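You operate a simulated robot arm through the tools that you are given. There is no shell and no other tool.

Carry out the task below with a simulated robot arm. There is one attempt and no reset: what you move stays moved.

TASK
Fit the backing board in the picture frame on the mat.
Fine: brass button aside first, board down in the frame, both buttons across it. Where these are worked on the way, their far stop is far enough and under half their travel is too little: brass button.

It is judged by the outcome, as a careful person would: the job done as asked, and still so three seconds after it is handed in. It fails if anything else is knocked over, pushed out of place, dropped, spilled or broken.

THE ROBOT
A 7-joint arm with a two-finger gripper, fixed in place. Base frame: the origin is at the foot of the arm, x ahead of it, y to its left, z up; the work surface is at about z = 0.917. Units: m, degrees, N and s.
With the tool pointing down near the work surface it reaches from about 0.34 to 0.72 m from the base axis. Its first joint turns from -66.0 to 66.0 degrees. Payload 2.45 kg.
The tool frame sits at the grasp point between the pads (the TCP): z along the fingers, y along the line on which they close. The tips reach 0.026 m beyond it. The gripper opens to 0.096 m. The gripper's body begins 0.069 m behind the TCP.
Orientation is that of the tool frame in the base frame, as a unit quaternion [w, x, y, z]. With the fingers straight down and closing along the base's y, the tool's x points along the base's -x, its y along +y and its z along -z.

THE INTERFACE
- The arm moves only by the tool jog_arm. Its argument "moves" is a list of rows, each a list of 7 numbers: the shift along the tool's x, y, z in units of 500 mm (1.0 is 500 mm), then the turn, a rotation vector about the tool's x, y, z in units of 90 degrees (1.0 is 90 degrees), then the finger opening in m, from 0 to 0.096. In form: [[dx, dy, dz, wx, wy, wz, hand], ...]. A call has 1 to 20 rows; each row is the pose to reach, as a shift and turn from the pose commanded when the call began, along the tool's axes at that moment. A call with a number of a shift or a turn outside -1 to 1 is refused whole. A row lasts 0.2 s, in which the tool goes at most 0.05 m and 8.6 degrees; a call with a longer step from one row to the next is refused whole, and so is a gripper value outside its range. Where a pose cannot be reached the arm comes as near as it can. A force on the tool above 40 N (or 10 N above the force at the start of the call, whichever is more), or a blocked arm, ends the call early, and 0.2 s more pass. The fingers move at their own pace and stop on an object; they squeeze with about 30 N. The grip force told is the motor's: it shows also when the fingers shut on nothing. Time passes only in rows, and 0.2 s behind the last, so rows that repeat a pose let the fingers close. It gives the time, the measured TCP pose, the force on the tool (base axes), the opening and the grip force at its end, in the units of the frame above (readings bear some noise), with the torque about the TCP (base axes, N m) and any sound that the robot's microphone picked up, and new pictures: "views" is both (left out), scene, wrist or none.
- Cameras (640 x 400 px; columns grow to the right, rows downward): "scene" is fixed at [0.1729, -0.4076, 1.4166]; the picture's right is [0.63, -0.78, 0.00], its down [-0.50, -0.40, -0.77] and it looks along [0.60, 0.48, -0.64] (base axes); focal length 227 px, centre (320, 200). "wrist" rides on the gripper at [0.082, 0.003, -0.098] in the tool frame; the picture's right is [-0.04, 1.00, 0.00], its down [-0.73, -0.03, -0.68] and it looks along [-0.68, -0.03, 0.73] (tool axes); focal length 256 px, centre (320, 200). There is no depth. A picture from a camera that has moved, and an enlarged one, comes with that camera's place and axes in the base frame and with its lens.
- zoom(camera, box): a new picture of the part [left, top, right, bottom] of that camera's present view, enlarged. The clock stands still meanwhile.
- finish_job(): hands the job in; it is judged then, once.

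Places have to be worked out from the pictures, the camera data and where the tool is seen. Open the gripper and draw the arm clear of the work before you hand the job in, unless the task says otherwise.

The tools are called as a command line: name --pt "numbers of a row" for each row, then --argument value for the rest, lists and objects as JSON in quotes. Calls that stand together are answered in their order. jog_arm: Moves the arm, as the interface text tells. Its arguments: {"type":"object","properties":{"moves":{"type":"array","items":{"type":"array","items":{"type":"number"}}},"views":{"type":"string","enum":["both","scene","wrist","none"]}},"required":["moves"]} The other tools are called the same way: zoom (camera, box) takes an enlarged picture of a part of a camera's view; finish_job () hands the job in.

At the start:

```text
time: 0.0
tcp_pos: [0.3206, -0.1374, 1.2689]
tool_rot: [0.0, 0.0, 1.0, 0.0]
contact_force: [-0.6, -0.1, 0.0]
ft_torque: [-0.01, 0.02, 0.01]
grip_width: 0.0959
grip_force: 0.0
```

scene: 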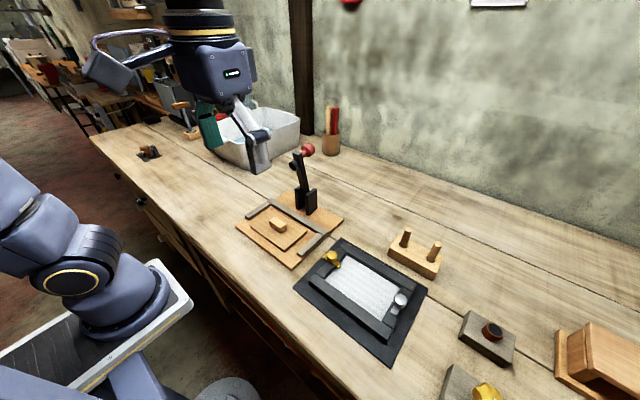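
wrist: 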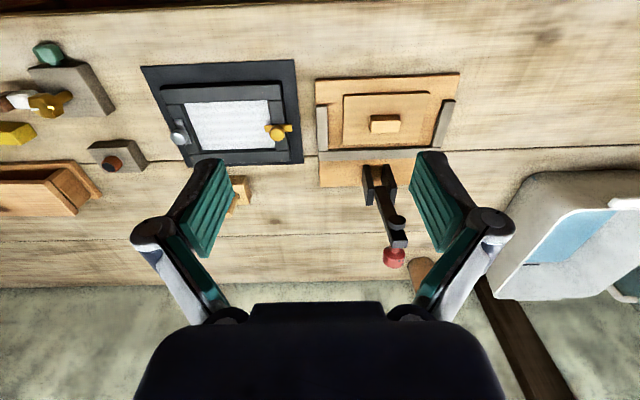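

I'll start by zooming in on the frame and the neighboring board in both views, before any motion.

zoom --camera "scene" --box '[220, 130, 460, 380]'

zoom --camera "wrist" --box '[120, 40, 320, 200]'

zoom --camera "wrist" --box '[290, 50, 490, 280]'

```text
1.60 times, centred on (340, 255) of scene
camera zoom: at [0.1729, -0.4076, 1.4166], right [0.63, -0.78, 0.0], down [-0.5, -0.4, -0.77], along [0.6, 0.48, -0.64], focal length 364 px, centre (288, 112)
```

zoom: 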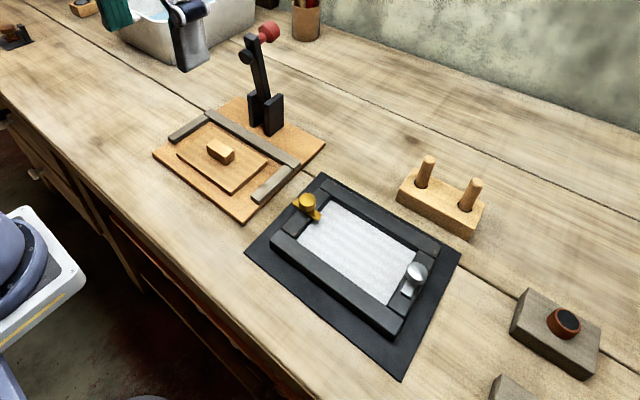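

```text
2.50 times, centred on (220, 120) of wrist
camera zoom: at [0.2382, -0.134, 1.3671], right [0.04, 1.0, 0.0], down [0.73, -0.03, 0.68], along [0.68, -0.03, -0.73], focal length 640 px, centre (570, 400)
```

zoom: 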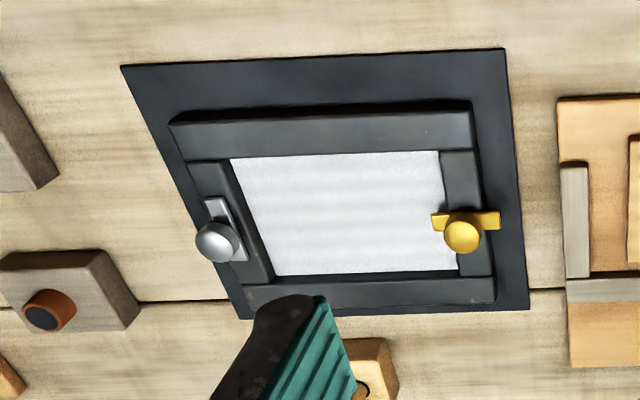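

```text
1.74 times, centred on (390, 165) of wrist
camera zoom: at [0.2382, -0.134, 1.3671], right [0.04, 1.0, 0.0], down [0.73, -0.03, 0.68], along [0.68, -0.03, -0.73], focal length 445 px, centre (198, 261)
```

zoom: 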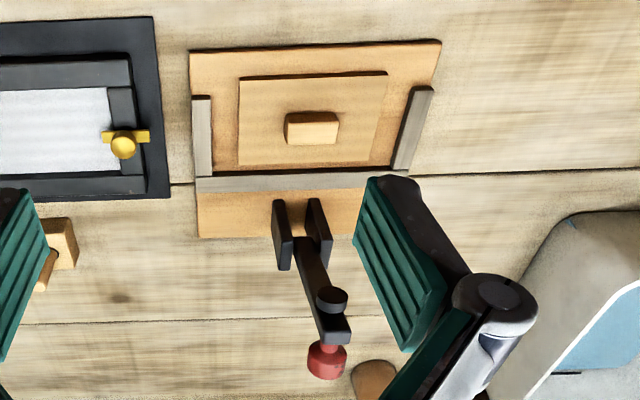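

The wrist view is upside down (its top is nearer the robot). The frame opening spans about x 0.40–0.50, y −0.38…−0.23. The brass button is at y≈−0.23 and lies across the opening, the steel one is at y≈−0.38 and is set aside, and the board with the block handle sits in the jig at about (0.452, −0.03). I'll move above and behind the frame for a closer look, staying high.

jog_arm --pt "0.005 -0.043 0.03 0 0 0 0.096" --pt "0.01 -0.1 0.08 0 0 0 0.096" --pt "0.015 -0.16 0.14 0 0 0 0.096" --pt "0.02 -0.22 0.2 0 0 0 0.096" --pt "0.025 -0.28 0.26 0 0 0 0.096" --pt "0.03 -0.32 0.31 0 0 0 0.096" --pt "0.035 -0.346 0.338 0 0 0 0.096" --pt "0.035 -0.346 0.338 0 0 0 0.096"

```text
time: 1.8
tcp_pos: [0.3033, -0.3109, 1.0999]
tool_rot: [0.0, 0.0, 1.0, 0.0]
contact_force: [-0.1, -0.4, -0.3]
ft_torque: [0.0, -0.01, -0.01]
grip_width: 0.096
grip_force: 0.0
camera wrist: at [0.2202, -0.3073, 1.1978], right [0.04, 1.0, 0.0], down [0.73, -0.03, 0.68], along [0.68, -0.03, -0.73], focal length 256 px, centre (320, 200)
```

scene: 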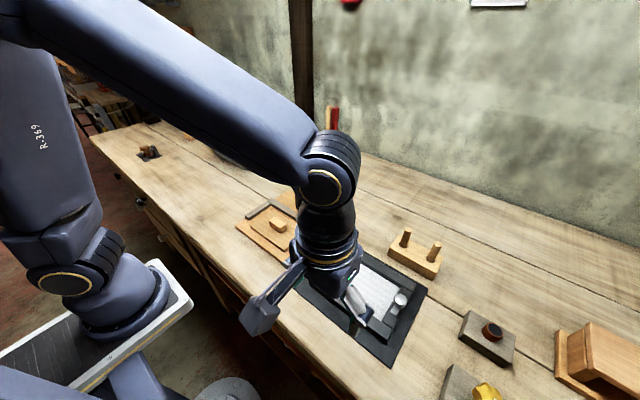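
wrist: 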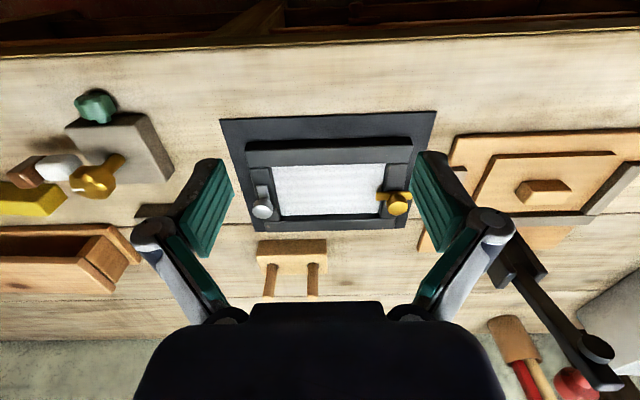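

Close view reached. Zooming in on the frame and both buttons to work out their geometry.

zoom --camera "wrist" --box '[215, 105, 445, 245]'

zoom --camera "wrist" --box '[360, 170, 430, 230]'

zoom --camera "wrist" --box '[235, 170, 305, 230]'

```text
2.78 times, centred on (330, 175) of wrist
camera zoom: at [0.2202, -0.3073, 1.1978], right [0.04, 1.0, 0.0], down [0.73, -0.03, 0.68], along [0.68, -0.03, -0.73], focal length 712 px, centre (292, 270)
```

zoom: 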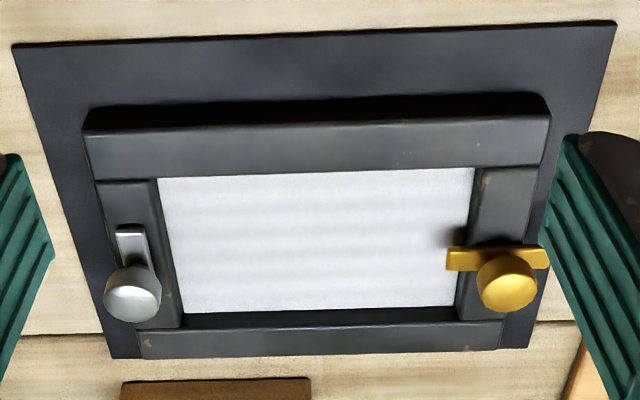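

```text
6.67 times, centred on (395, 200) of wrist
camera zoom: at [0.2202, -0.3073, 1.1978], right [0.04, 1.0, 0.0], down [0.73, -0.03, 0.68], along [0.68, -0.03, -0.73], focal length 1707 px, centre (-180, 200)
```

zoom: 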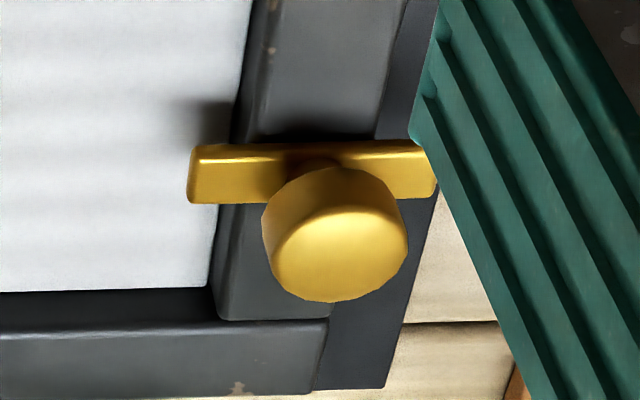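

```text
6.67 times, centred on (270, 200) of wrist
camera zoom: at [0.2202, -0.3073, 1.1978], right [0.04, 1.0, 0.0], down [0.73, -0.03, 0.68], along [0.68, -0.03, -0.73], focal length 1707 px, centre (653, 200)
```

zoom: 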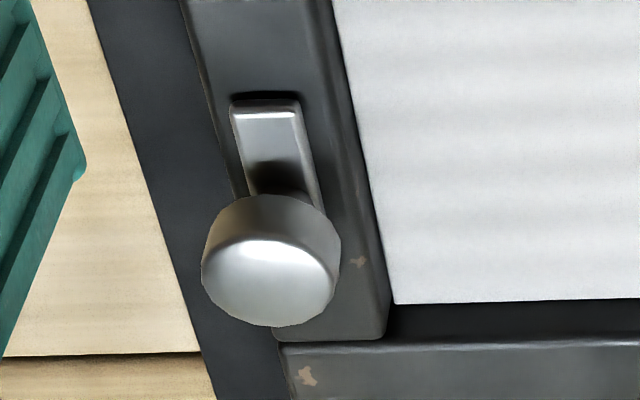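

Working from both cameras, I put the brass knob's top at about (0.451, −0.221, 0.970) and its bar's top near z≈0.948. The bar is about 50 mm long, runs along y and is centred under the knob; the steel pivot is near (0.452, −0.391). I'll hover over the brass knob with the fingers open and tips about 4 cm above it, to check the alignment.

jog_arm --pt "-0.04 0.025 0.0 0 0 0 0.096" --pt "-0.1 0.06 0.02 0 0 0 0.096" --pt "-0.16 0.1 0.05 0 0 0 0.096" --pt "-0.22 0.14 0.08 0 0 0 0.096" --pt "-0.27 0.165 0.1 0 0 0 0.096" --pt "-0.2954 0.1818 0.12 0 0 0 0.096" --pt "-0.2954 0.1818 0.12 0 0 0 0.096"

```text
time: 3.4
tcp_pos: [0.4524, -0.2197, 1.0404]
tool_rot: [0.0, -0.001, 1.0, 0.0]
contact_force: [0.0, 0.0, 0.1]
ft_torque: [0.0, -0.01, 0.0]
grip_width: 0.0959
grip_force: 0.0
camera wrist: at [0.3684, -0.2159, 1.1382], right [0.04, 1.0, 0.0], down [0.73, -0.03, 0.68], along [0.68, -0.03, -0.73], focal length 256 px, centre (320, 200)
```

scene: 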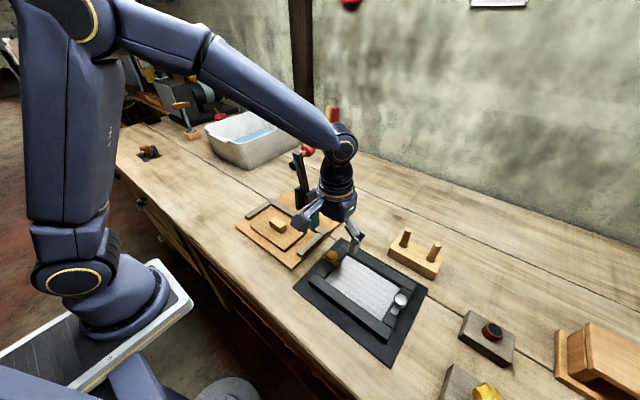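
wrist: 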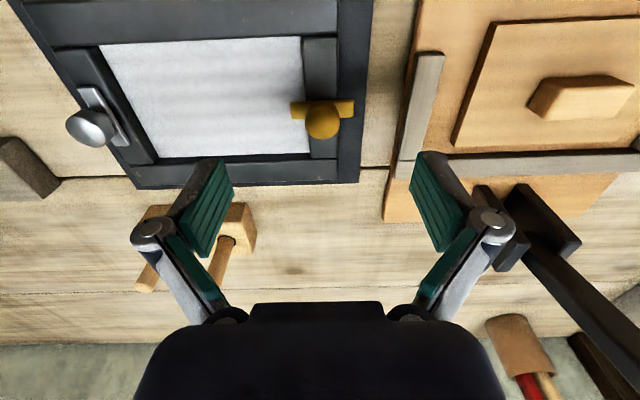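

Now nearly over the knob. Zooming for precise alignment.

zoom --camera "wrist" --box '[260, 70, 390, 170]'

zoom --camera "wrist" --box '[50, 70, 180, 170]'

zoom --camera "scene" --box '[280, 200, 440, 310]'

```text
4.00 times, centred on (325, 120) of wrist
camera zoom: at [0.3684, -0.2159, 1.1382], right [0.04, 1.0, 0.0], down [0.73, -0.03, 0.68], along [0.68, -0.03, -0.73], focal length 1024 px, centre (300, 520)
```

zoom: 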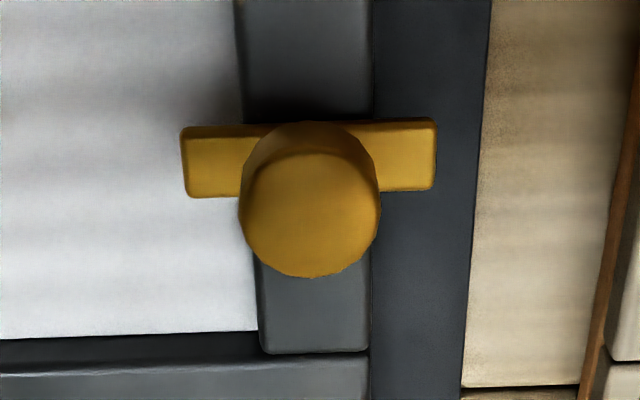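

```text
4.00 times, centred on (115, 120) of wrist
camera zoom: at [0.3684, -0.2159, 1.1382], right [0.04, 1.0, 0.0], down [0.73, -0.03, 0.68], along [0.68, -0.03, -0.73], focal length 1024 px, centre (1140, 520)
```

zoom: 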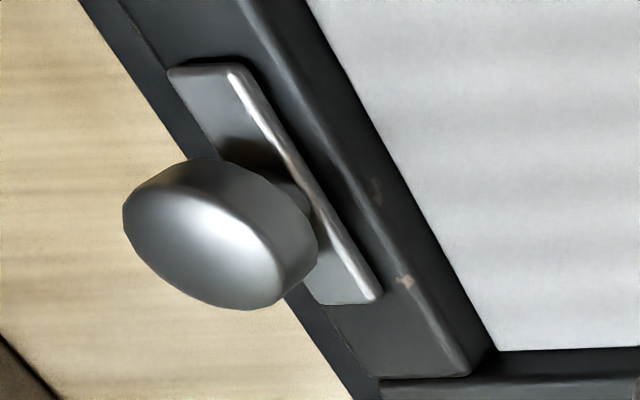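

```text
3.64 times, centred on (360, 255) of scene
camera zoom: at [0.1729, -0.4075, 1.4166], right [0.63, -0.78, 0.0], down [-0.5, -0.4, -0.77], along [0.6, 0.48, -0.64], focal length 826 px, centre (174, 0)
```

zoom: 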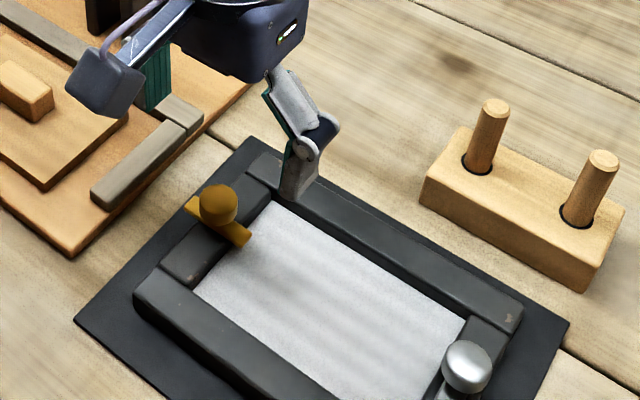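

The second view triangulates the brass pivot to about (0.454, −0.2178). The knob is about 25 mm across with its top at z≈0.966, and the bar top is at about 0.943. I'll narrow the fingers to 60 mm, centre them and descend around the knob with the tips just above the bar, without closing yet.

jog_arm --pt "-0.0036 0.0038 0.0 0 0 0 0.06" --pt "-0.0036 0.0038 0.0 0 0 0 0.06" --pt "-0.0036 0.0038 0.03 0 0 0 0.06" --pt "-0.0036 0.0038 0.06 0 0 0 0.06" --pt "-0.0036 0.0038 0.09 0 0 0 0.06" --pt "-0.0036 0.0038 0.115 0 0 0 0.06" --pt "-0.0036 0.0038 0.132 0 0 0 0.06" --pt "-0.0036 0.0038 0.132 0 0 0 0.06"

```text
time: 5.2
tcp_pos: [0.4519, -0.2183, 0.9734]
tool_rot: [0.0, 0.001, 1.0, 0.0]
contact_force: [0.1, -0.9, 0.3]
ft_torque: [0.0, 0.01, 0.03]
grip_width: 0.0601
grip_force: 0.1
camera wrist: at [0.37, -0.2142, 1.0715], right [0.04, 1.0, 0.0], down [0.73, -0.03, 0.68], along [0.68, -0.03, -0.73], focal length 256 px, centre (320, 200)
```

scene: 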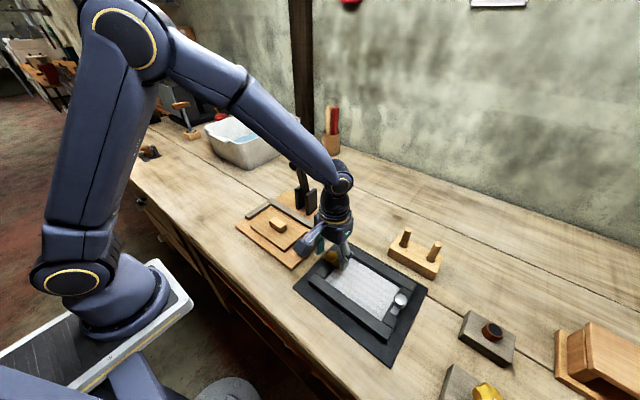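
wrist: 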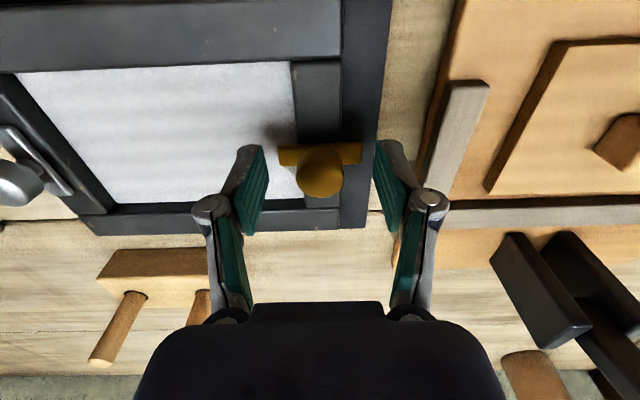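

zoom --camera "wrist" --box '[230, 110, 410, 240]'

zoom --camera "scene" --box '[290, 215, 390, 290]'

```text
3.08 times, centred on (320, 175) of wrist
camera zoom: at [0.37, -0.2142, 1.0715], right [0.04, 1.0, 0.0], down [0.73, -0.03, 0.68], along [0.68, -0.03, -0.73], focal length 788 px, centre (320, 277)
```

zoom: 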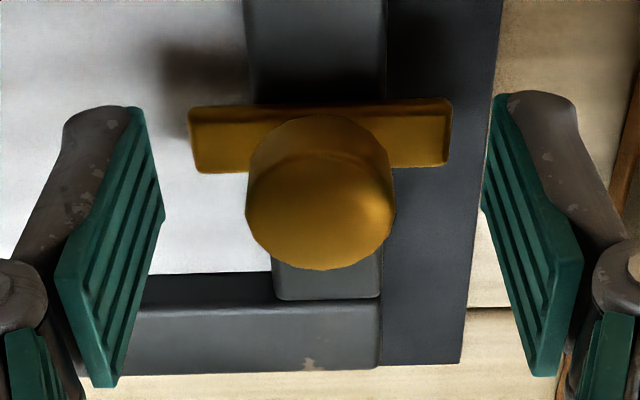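

```text
5.33 times, centred on (340, 252) of scene
camera zoom: at [0.1729, -0.4076, 1.4166], right [0.63, -0.78, 0.0], down [-0.5, -0.4, -0.77], along [0.6, 0.48, -0.64], focal length 1212 px, centre (213, -80)
```

zoom: 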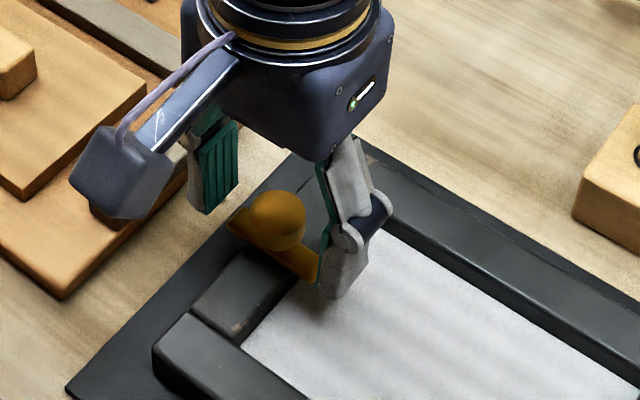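

The knob is centred between the pads, with its centre column matching the TCP. It lies about 2 mm further in +x than the TCP, so I'll shift by that and close on it.

jog_arm --pt "-0.004 0 0 0 0 0 0.06" --pt "-0.004 0 0 0 0 0 0.045" --pt "-0.004 0 0 0 0 0 0.03" --pt "-0.004 0 0 0 0 0 0.01" --pt "-0.004 0 0 0 0 0 0.01" --pt "-0.004 0 0 0 0 0 0.01"

```text
time: 6.6
tcp_pos: [0.455, -0.2189, 0.9743]
tool_rot: [0.0, 0.0, 1.0, 0.0]
contact_force: [0.5, -0.7, 0.0]
ft_torque: [-0.03, 0.02, 0.03]
grip_width: 0.0244
grip_force: 30.5
camera wrist: at [0.3721, -0.2142, 1.072], right [0.04, 1.0, 0.0], down [0.73, -0.03, 0.68], along [0.68, -0.03, -0.73], focal length 256 px, centre (320, 200)
```

scene: 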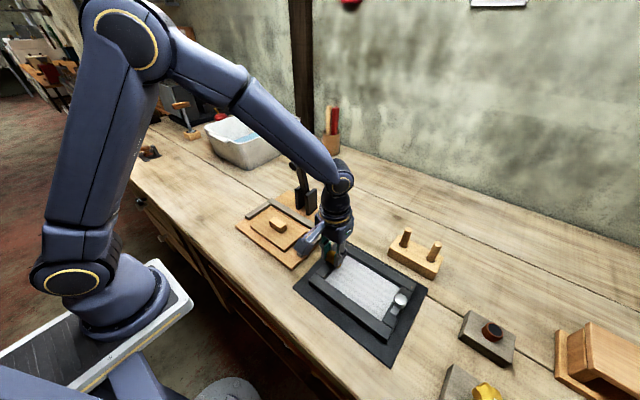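
wrist: 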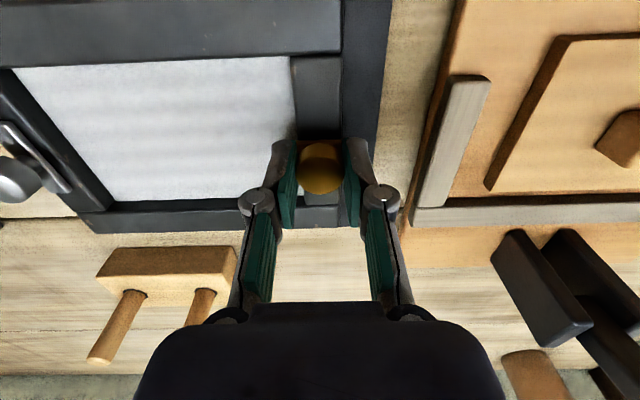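

The brass knob is gripped (24.4 mm wide, 30 N) with hardly any side force. I'll turn it gently by about 14° one way and use the torque to tell whether that is the free direction.

jog_arm --pt "0 0 0 0 0 0.04 0.01" --pt "0 0 0 0 0 0.08 0.01" --pt "0 0 0 0 0 0.12 0.01" --pt "0 0 0 0 0 0.16 0.01" --pt "0 0 0 0 0 0.16 0.01"

```text
time: 7.8
tcp_pos: [0.4541, -0.2184, 0.9738]
tool_rot: [-0.001, 0.127, 0.992, 0.001]
contact_force: [0.5, 0.5, 0.8]
ft_torque: [-0.01, -0.02, 0.0]
grip_width: 0.0244
grip_force: 30.2
camera wrist: at [0.3754, -0.194, 1.072], right [0.29, 0.96, 0.0], down [0.7, -0.21, 0.68], along [0.65, -0.2, -0.73], focal length 256 px, centre (320, 200)
```

scene: 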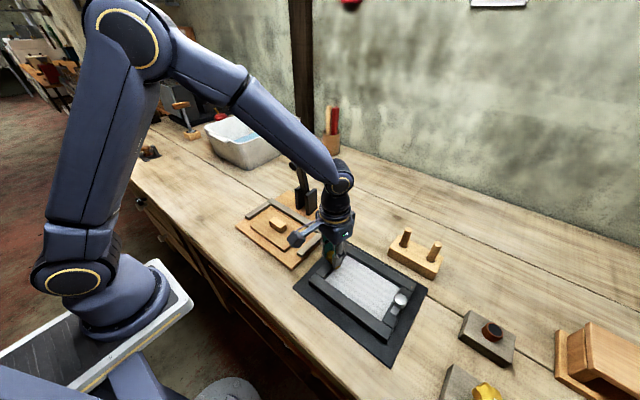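
wrist: 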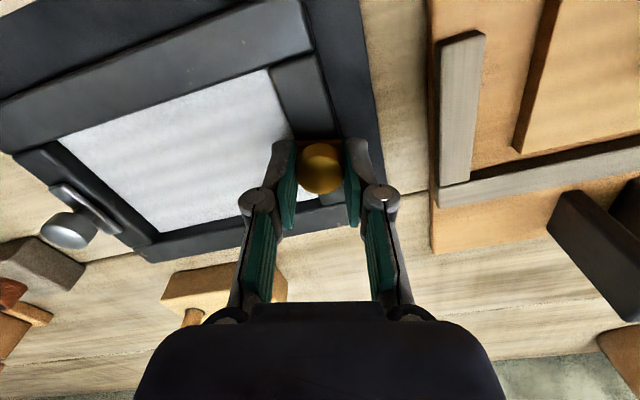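

There was no resisting torque, so the button seems to be turning with the hand. Zooming to confirm that the bar moved and the pads didn't slip.

zoom --camera "wrist" --box '[240, 100, 400, 230]'

zoom --camera "scene" --box '[290, 215, 390, 290]'

```text
3.08 times, centred on (320, 165) of wrist
camera zoom: at [0.3754, -0.194, 1.072], right [0.29, 0.96, 0.0], down [0.7, -0.21, 0.68], along [0.65, -0.2, -0.73], focal length 788 px, centre (320, 308)
```

zoom: 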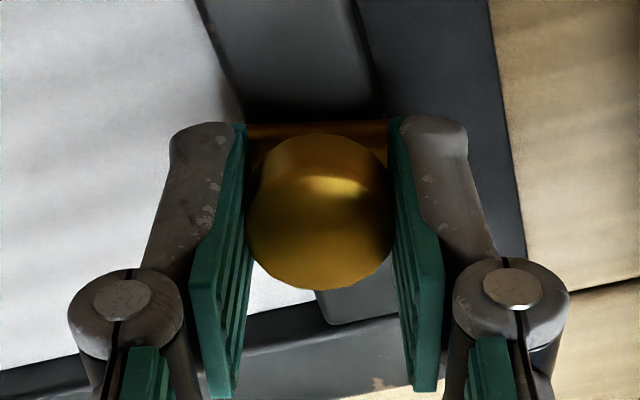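

```text
5.33 times, centred on (340, 252) of scene
camera zoom: at [0.173, -0.4076, 1.4166], right [0.63, -0.78, 0.0], down [-0.5, -0.4, -0.77], along [0.6, 0.48, -0.64], focal length 1212 px, centre (213, -80)
```

zoom: 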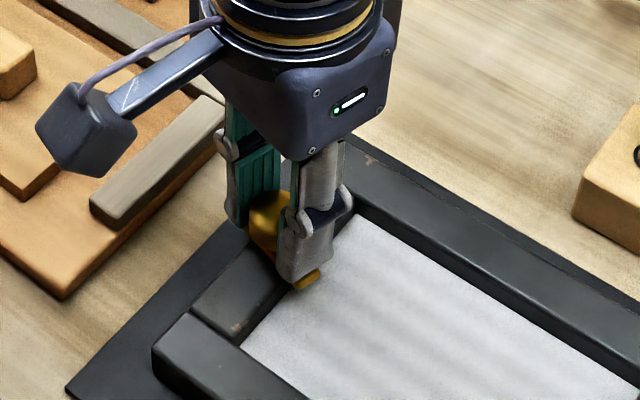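

Confirmed: the bar's edge is still square to the pads, and in the scene view its inner end has swung toward the robot. This direction is free, so I'll keep turning.

jog_arm --pt "0 0 0 0 0 0.055 0.01" --pt "0 0 0 0 0 0.11 0.01" --pt "0 0 0 0 0 0.165 0.01" --pt "0 0 0 0 0 0.22 0.01" --pt "0 0 0 0 0 0.275 0.01" --pt "0 0 0 0 0 0.33 0.01" --pt "0 0 0 0 0 0.385 0.01" --pt "0 0 0 0 0 0.44 0.01" --pt "0 0 0 0 0 0.44 0.01"

```text
time: 9.8
tcp_pos: [0.4547, -0.2175, 0.9753]
tool_rot: [0.0, 0.455, 0.891, 0.0]
contact_force: [-0.5, 0.2, 1.0]
ft_torque: [-0.14, -0.12, 0.01]
grip_width: 0.0245
grip_force: 29.9
camera wrist: at [0.4086, -0.1495, 1.072], right [0.83, 0.55, 0.0], down [0.41, -0.61, 0.68], along [0.38, -0.57, -0.73], focal length 256 px, centre (320, 200)
```

scene: 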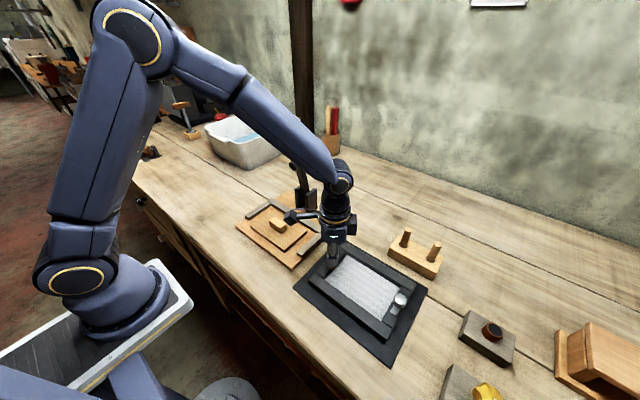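
wrist: 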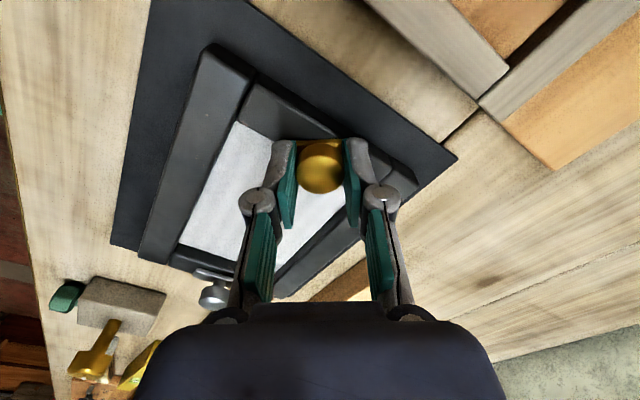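

54° turned so far, torque about z still nil. Continuing toward 90°.

jog_arm --pt "0 0 0 0 0 0.05 0.01" --pt "0 0 0 0 0 0.1 0.01" --pt "0 0 0 0 0 0.15 0.01" --pt "0 0 0 0 0 0.2 0.01" --pt "0 0 0 0 0 0.25 0.01" --pt "0 0 0 0 0 0.3 0.01" --pt "0 0 0 0 0 0.35 0.01" --pt "0 0 0 0 0 0.39 0.01" --pt "0 0 0 0 0 0.39 0.01"

```text
time: 11.8
tcp_pos: [0.4543, -0.2165, 0.9733]
tool_rot: [0.0, 0.702, 0.712, 0.0]
contact_force: [-0.4, 2.9, 1.4]
ft_torque: [0.18, -0.04, 0.02]
grip_width: 0.0246
grip_force: 29.9
camera wrist: at [0.4555, -0.1361, 1.072], right [1.0, -0.03, 0.0], down [-0.02, -0.73, 0.68], along [-0.02, -0.68, -0.73], focal length 256 px, centre (320, 200)
```

scene: 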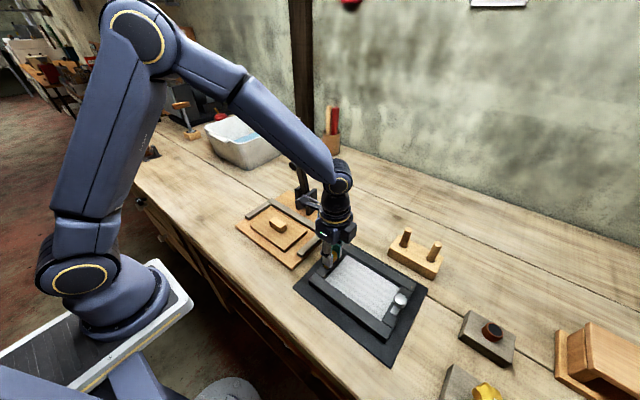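
wrist: 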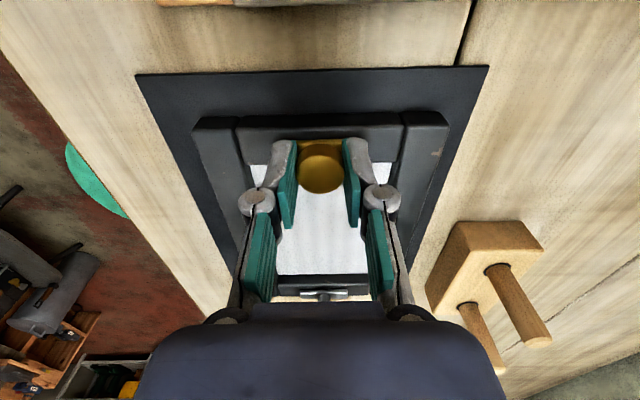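

Turned 89°, so the bar now lies along the rail with no strain. I'll open the fingers, rise clear and check.

jog_arm --pt "0 0 0 0 0 0 0.04" --pt "0 0 0 0 0 0 0.06" --pt "0 0 0 0 0 0 0.06" --pt "0 0 -0.04 0 0 0 0.06" --pt "0 0 -0.1 0 0 0 0.06" --pt "0 0 -0.18 0 0 0 0.06" --pt "0 0 -0.24 0 0 0 0.06" --pt "0 0 -0.24 0 0 0 0.06"

```text
time: 13.6
tcp_pos: [0.4546, -0.2188, 1.0942]
tool_rot: [0.0, 0.701, 0.713, 0.0]
contact_force: [0.5, -0.3, -0.8]
ft_torque: [0.01, 0.01, -0.02]
grip_width: 0.0602
grip_force: 0.1
camera wrist: at [0.4557, -0.1363, 1.1926], right [1.0, -0.03, 0.0], down [-0.02, -0.73, 0.68], along [-0.02, -0.68, -0.73], focal length 256 px, centre (320, 200)
```

scene: 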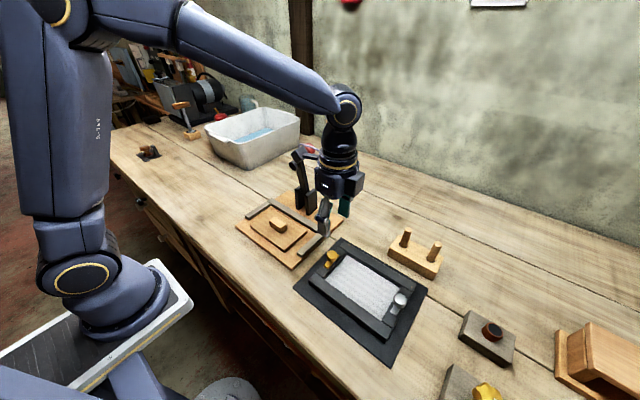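
wrist: 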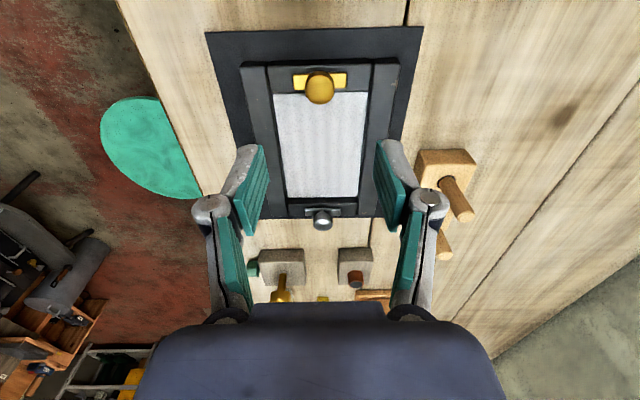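

The brass bar is now aligned with its rail, aside. This angle also helps with measuring the opening, so I'll zoom in.

zoom --camera "wrist" --box '[200, 20, 430, 230]'

zoom --camera "wrist" --box '[260, 50, 380, 120]'

zoom --camera "scene" --box '[290, 230, 430, 340]'

```text
1.90 times, centred on (315, 125) of wrist
camera zoom: at [0.4557, -0.1363, 1.1926], right [1.0, -0.03, 0.0], down [-0.02, -0.73, 0.68], along [-0.02, -0.68, -0.73], focal length 488 px, centre (330, 343)
```

zoom: 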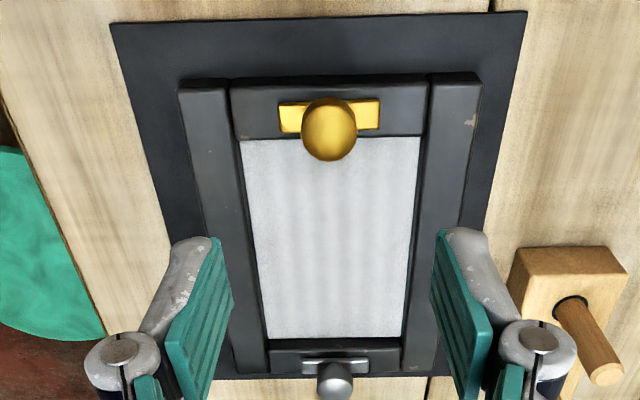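

```text
5.33 times, centred on (320, 85) of wrist
camera zoom: at [0.4557, -0.1363, 1.1926], right [1.0, -0.03, 0.0], down [-0.02, -0.73, 0.68], along [-0.02, -0.68, -0.73], focal length 1365 px, centre (320, 813)
```

zoom: 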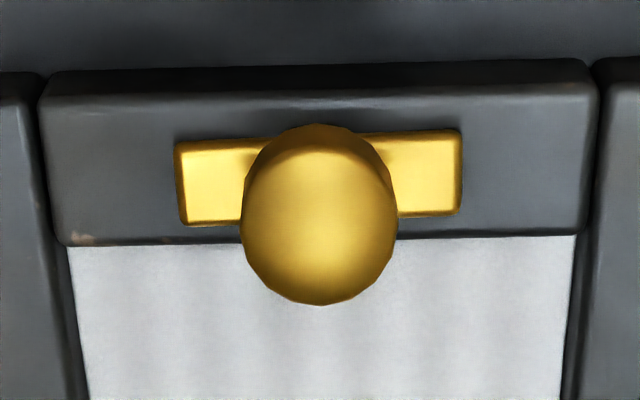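

```text
3.64 times, centred on (360, 285) of scene
camera zoom: at [0.1729, -0.4076, 1.4166], right [0.63, -0.78, 0.0], down [-0.5, -0.4, -0.77], along [0.6, 0.48, -0.64], focal length 826 px, centre (174, -109)
```

zoom: 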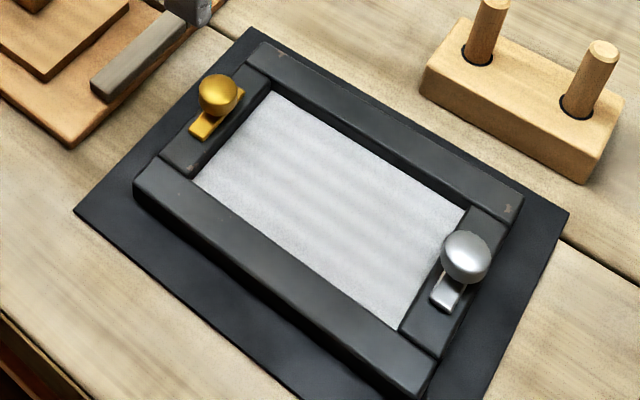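

The brass bar is fully aside. The opening comes out at about x 0.402–0.502, y −0.380…−0.231, so its centre is roughly (0.452, −0.3055). I'll turn the hand back to square and hover over the board in the jig to measure it, keeping clear of the upright clamp lever at x>0.53.

jog_arm --pt "0 0 0 0 0 -0.0825 0.08" --pt "0 0 0 0 0 -0.165 0.08" --pt "0 0 0 0 0 -0.2475 0.08" --pt "0 0 0 0 0 -0.33 0.08" --pt "0 0 0 0 0 -0.4125 0.08" --pt "0 0 0 0 0 -0.495 0.08" --pt "0 0 0 0 0 -0.5775 0.08" --pt "0 0 0 0 0 -0.66 0.08" --pt "0 0 0 0 0 -0.7425 0.08" --pt "0 0 0 0 0 -0.825 0.08" --pt "0 0 0 0 0 -0.9075 0.08" --pt "0 0 0 0 0 -0.99 0.08" --pt "0.06 -0.002 0 0 0 -0.99 0.08" --pt "0.14 -0.004 0 0 0 -0.99 0.08" --pt "0.22 -0.006 0 0 0 -0.99 0.08" --pt "0.3 -0.009 0 0 0 -0.99 0.08" --pt "0.36 -0.009 0 0 0 -0.99 0.08" --pt "0.378 -0.009 0 0 0 -0.99 0.08" --pt "0.378 -0.009 0 0 0 -0.99 0.08"

```text
time: 17.6
tcp_pos: [0.4479, -0.0285, 1.0942]
tool_rot: [0.0, 0.001, 1.0, 0.0]
contact_force: [-0.5, 0.3, 0.3]
ft_torque: [-0.03, -0.02, -0.02]
grip_width: 0.0802
grip_force: 0.1
camera wrist: at [0.3652, -0.0249, 1.1921], right [0.04, 1.0, 0.0], down [0.73, -0.03, 0.68], along [0.68, -0.03, -0.73], focal length 256 px, centre (320, 200)
```

scene: 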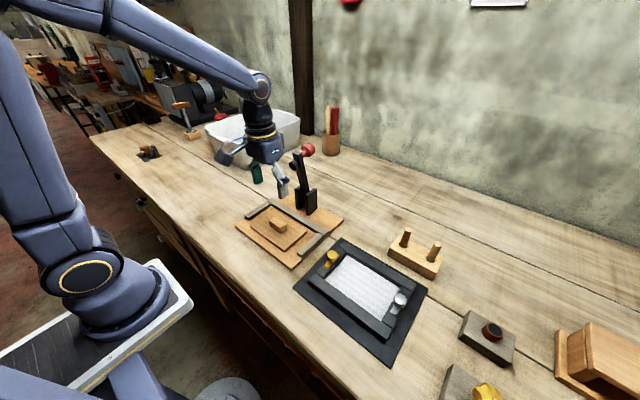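
wrist: 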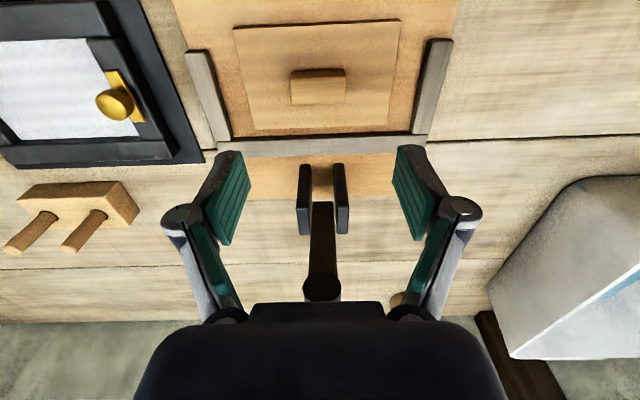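

zoom --camera "wrist" --box '[170, 0, 470, 170]'

zoom --camera "wrist" --box '[280, 50, 360, 120]'

zoom --camera "scene" --box '[225, 130, 355, 275]'

```text
2.13 times, centred on (320, 85) of wrist
camera zoom: at [0.3652, -0.0249, 1.1921], right [0.04, 1.0, 0.0], down [0.73, -0.03, 0.68], along [0.68, -0.03, -0.73], focal length 546 px, centre (320, 445)
```

zoom: 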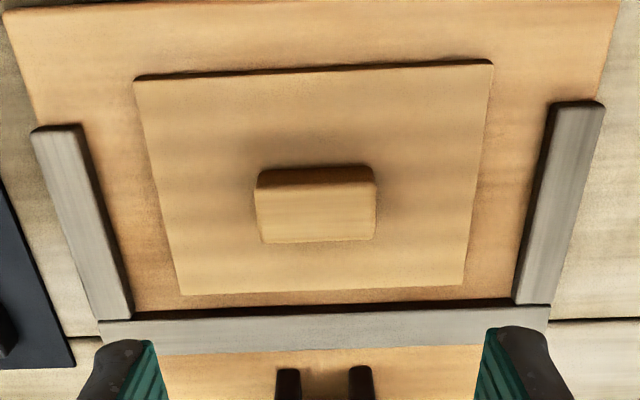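

```text
5.71 times, centred on (320, 85) of wrist
camera zoom: at [0.3652, -0.0249, 1.1921], right [0.04, 1.0, 0.0], down [0.73, -0.03, 0.68], along [0.68, -0.03, -0.73], focal length 1463 px, centre (320, 857)
```

zoom: 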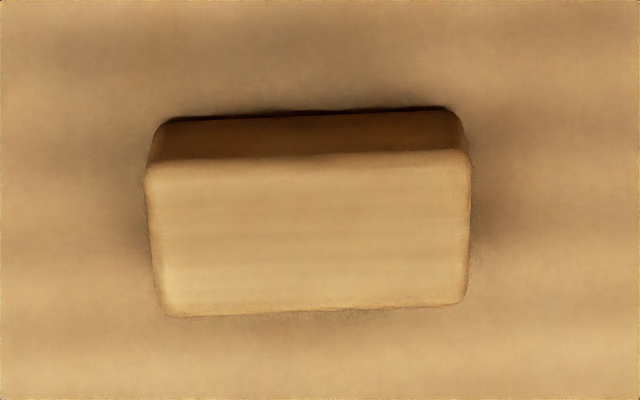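

```text
2.76 times, centred on (290, 202) of scene
camera zoom: at [0.1729, -0.4075, 1.4166], right [0.63, -0.78, 0.0], down [-0.5, -0.4, -0.77], along [0.6, 0.48, -0.64], focal length 627 px, centre (403, 193)
```

zoom: 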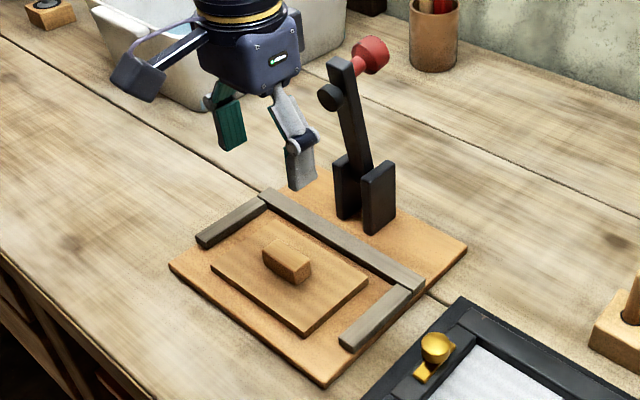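

Measured: the board is about 0.145 × 0.092 m, square to the axes and centred at (0.450, −0.030). Its block handle is about 50 × 23 × 22 mm with its top at z≈0.958, and the board top is at about 0.937. I'll descend over the block with the tips stopping about 5 mm above the board, still open.

jog_arm --pt "-0.0054 -0.0036 0.0 0 0 0 0.075" --pt "-0.0054 -0.0036 0.05 0 0 0 0.075" --pt "-0.0054 -0.0036 0.1 0 0 0 0.075" --pt "-0.0054 -0.0036 0.15 0 0 0 0.075" --pt "-0.0054 -0.0036 0.19 0 0 0 0.075" --pt "-0.0054 -0.0036 0.22 0 0 0 0.075" --pt "-0.0054 -0.0036 0.24 0 0 0 0.075" --pt "-0.0054 -0.0036 0.25 0 0 0 0.075" --pt "-0.0054 -0.0036 0.25 0 0 0 0.075"

```text
time: 19.6
tcp_pos: [0.4506, -0.0299, 0.9695]
tool_rot: [-0.001, 0.0, 1.0, -0.001]
contact_force: [-0.1, -0.4, 0.4]
ft_torque: [-0.02, -0.03, 0.01]
grip_width: 0.0747
grip_force: 0.2
camera wrist: at [0.3678, -0.0269, 1.0669], right [0.04, 1.0, 0.0], down [0.73, -0.03, 0.68], along [0.68, -0.03, -0.73], focal length 256 px, centre (320, 200)
```

scene: 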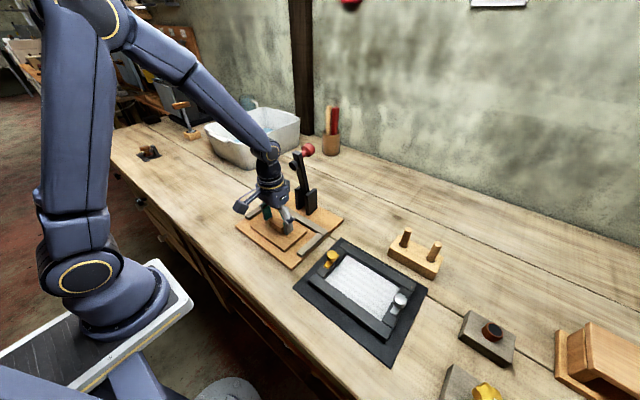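
wrist: 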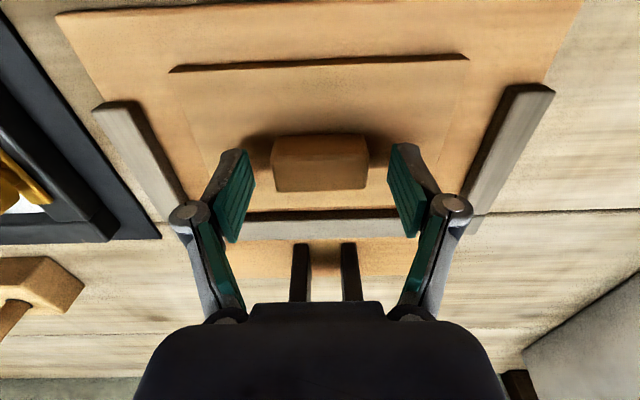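

zoom --camera "wrist" --box '[160, 40, 480, 250]'

zoom --camera "scene" --box '[225, 170, 345, 275]'

```text
1.90 times, centred on (320, 145) of wrist
camera zoom: at [0.3678, -0.0269, 1.0669], right [0.04, 1.0, 0.0], down [0.73, -0.03, 0.68], along [0.68, -0.03, -0.73], focal length 488 px, centre (320, 305)
```

zoom: 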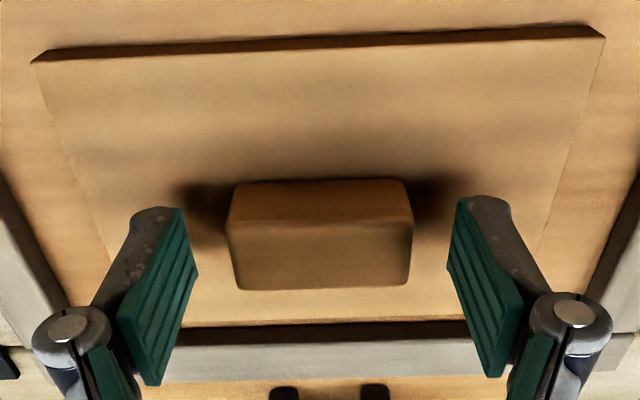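

```text
3.81 times, centred on (285, 222) of scene
camera zoom: at [0.1729, -0.4076, 1.4166], right [0.63, -0.78, 0.0], down [-0.5, -0.4, -0.77], along [0.6, 0.48, -0.64], focal length 866 px, centre (453, 114)
```

zoom: 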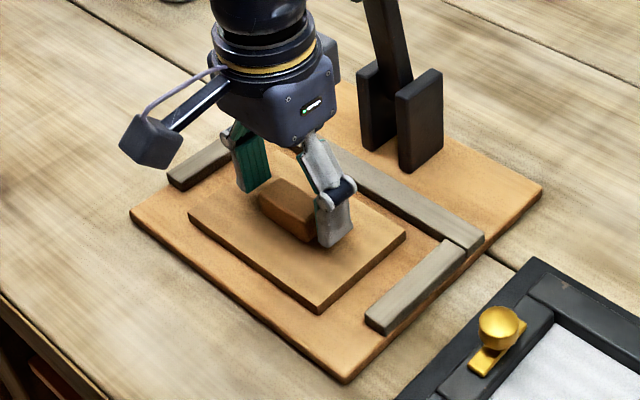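

Block centred between the pads in both axes. I'll go down 2 mm more and close on it.

jog_arm --pt "-0.001 0 0.004 0 0 0 0.075" --pt "-0.001 0 0.004 0 0 0 0.06" --pt "-0.001 0 0.004 0 0 0 0.045" --pt "-0.001 0 0.004 0 0 0 0.03" --pt "-0.001 0 0.004 0 0 0 0.03" --pt "-0.001 0 0.004 0 0 0 0.03"

```text
time: 21.0
tcp_pos: [0.4505, -0.0314, 0.9678]
tool_rot: [0.0, 0.001, 1.0, 0.0]
contact_force: [0.2, 0.2, 1.5]
ft_torque: [0.0, 0.05, 0.03]
grip_width: 0.0491
grip_force: 30.2
camera wrist: at [0.3681, -0.0271, 1.0652], right [0.04, 1.0, 0.0], down [0.73, -0.03, 0.68], along [0.68, -0.03, -0.73], focal length 256 px, centre (320, 200)
```

scene: 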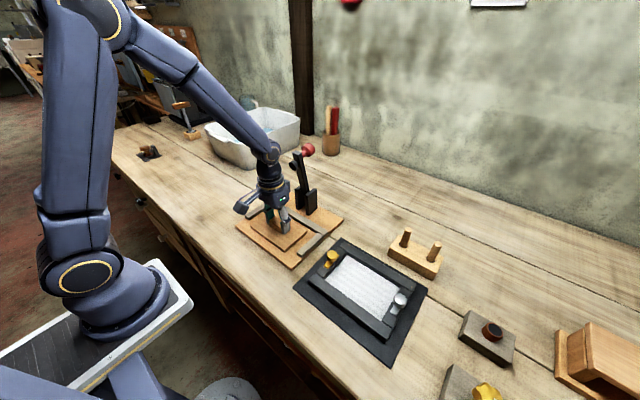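
wrist: 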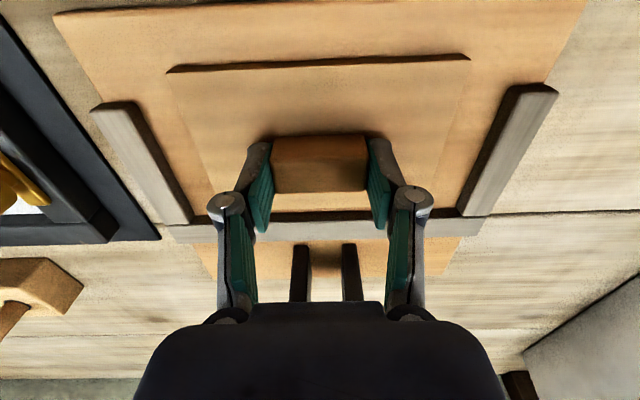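

The block is gripped (49 mm, 30 N). I'll lift slowly, straight up, and check the board comes along level.

jog_arm --pt "0 0 -0.01 0 0 0 0.03" --pt "0 0 -0.03 0 0 0 0.03" --pt "0 0 -0.06 0 0 0 0.03" --pt "0 0 -0.1 0 0 0 0.03" --pt "0 0 -0.14 0 0 0 0.03" --pt "0 0 -0.16 0 0 0 0.03" --pt "0 0 -0.16 0 0 0 0.03"

```text
time: 22.6
tcp_pos: [0.451, -0.0312, 1.0473]
tool_rot: [-0.001, -0.001, 1.0, -0.001]
contact_force: [-0.3, -0.8, -0.7]
ft_torque: [-0.02, 0.0, 0.0]
grip_width: 0.0494
grip_force: 30.0
camera wrist: at [0.3682, -0.0273, 1.1449], right [0.04, 1.0, 0.0], down [0.73, -0.03, 0.68], along [0.68, -0.03, -0.73], focal length 256 px, centre (320, 200)
```

scene: 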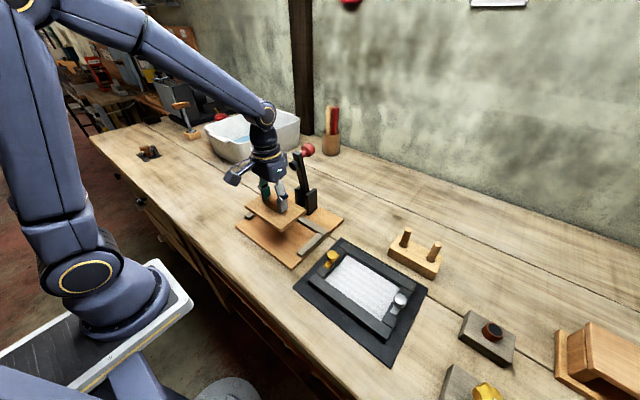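
wrist: 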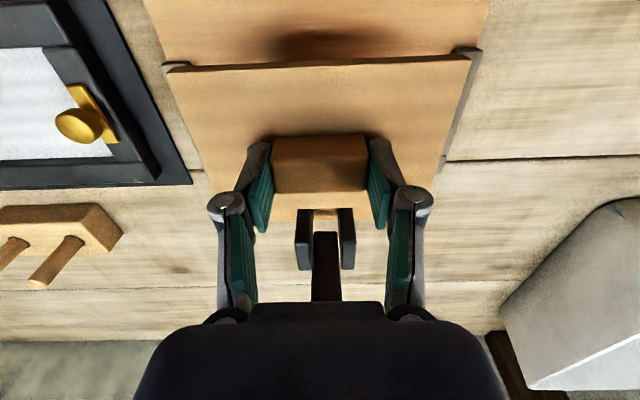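

The board is held level and clear. I'll carry it at this height to above the frame, aiming for (0.454, −0.305).

jog_arm --pt "0 -0.03 0 0 0 0 0.03" --pt "-0.001 -0.09 0 0 0 0 0.03" --pt "-0.002 -0.16 0 0 0 0 0.03" --pt "-0.003 -0.23 0 0 0 0 0.03" --pt "-0.004 -0.3 0 0 0 0 0.03" --pt "-0.005 -0.37 0 0 0 0 0.03" --pt "-0.006 -0.44 0 0 0 0 0.03" --pt "-0.007 -0.5 0 0 0 0 0.03" --pt "-0.007 -0.535 0 0 0 0 0.03" --pt "-0.007 -0.5476 0 0 0 0 0.03" --pt "-0.007 -0.5476 0 0 0 0 0.03"

```text
time: 25.0
tcp_pos: [0.4542, -0.3043, 1.0476]
tool_rot: [0.0, 0.0, 1.0, 0.0]
contact_force: [0.0, 0.4, -1.5]
ft_torque: [0.02, -0.01, 0.0]
grip_width: 0.0491
grip_force: 29.9
camera wrist: at [0.3711, -0.3014, 1.1455], right [0.04, 1.0, 0.0], down [0.73, -0.03, 0.68], along [0.68, -0.03, -0.73], focal length 256 px, centre (320, 200)
```

scene: 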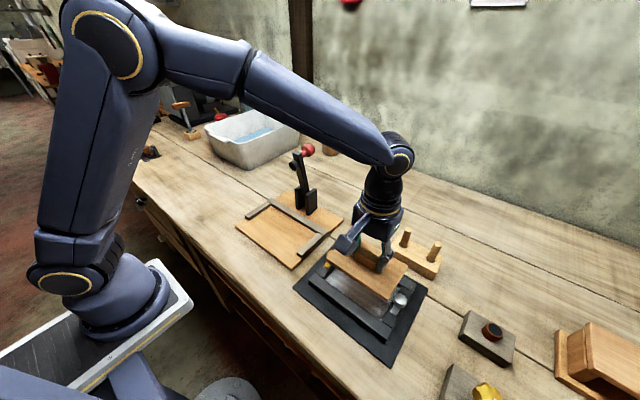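
wrist: 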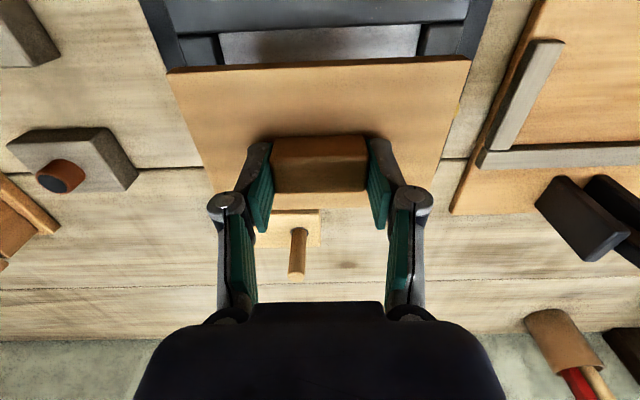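

Holding above the frame. Zooming to compare the board's edges with the opening's visible corners.

zoom --camera "wrist" --box '[130, 0, 510, 110]'

zoom --camera "scene" --box '[290, 220, 450, 360]'

```text
1.68 times, centred on (320, 55) of wrist
camera zoom: at [0.3711, -0.3014, 1.1455], right [0.04, 1.0, 0.0], down [0.73, -0.03, 0.68], along [0.68, -0.03, -0.73], focal length 431 px, centre (320, 444)
```

zoom: 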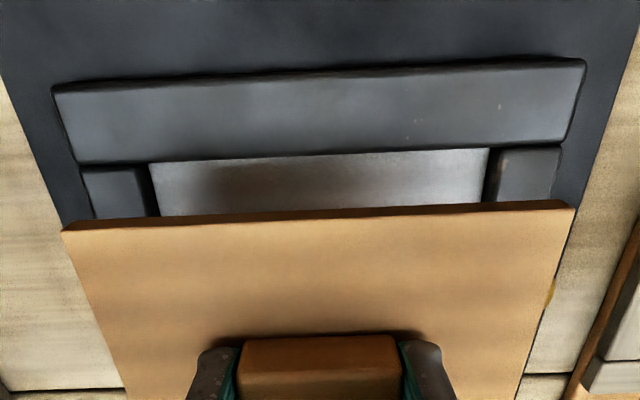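

```text
2.86 times, centred on (370, 290) of scene
camera zoom: at [0.1729, -0.4076, 1.4166], right [0.63, -0.78, 0.0], down [-0.5, -0.4, -0.77], along [0.6, 0.48, -0.64], focal length 649 px, centre (177, -57)
```

zoom: 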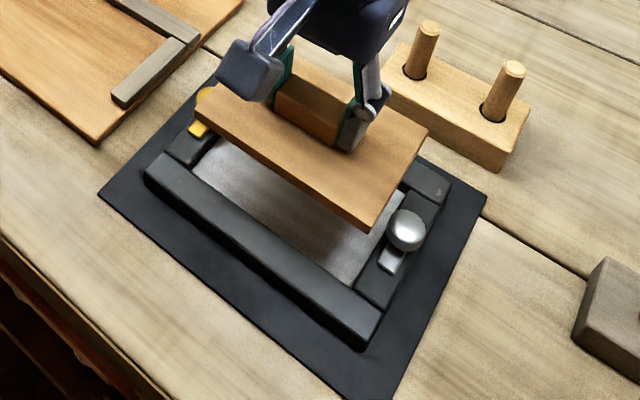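

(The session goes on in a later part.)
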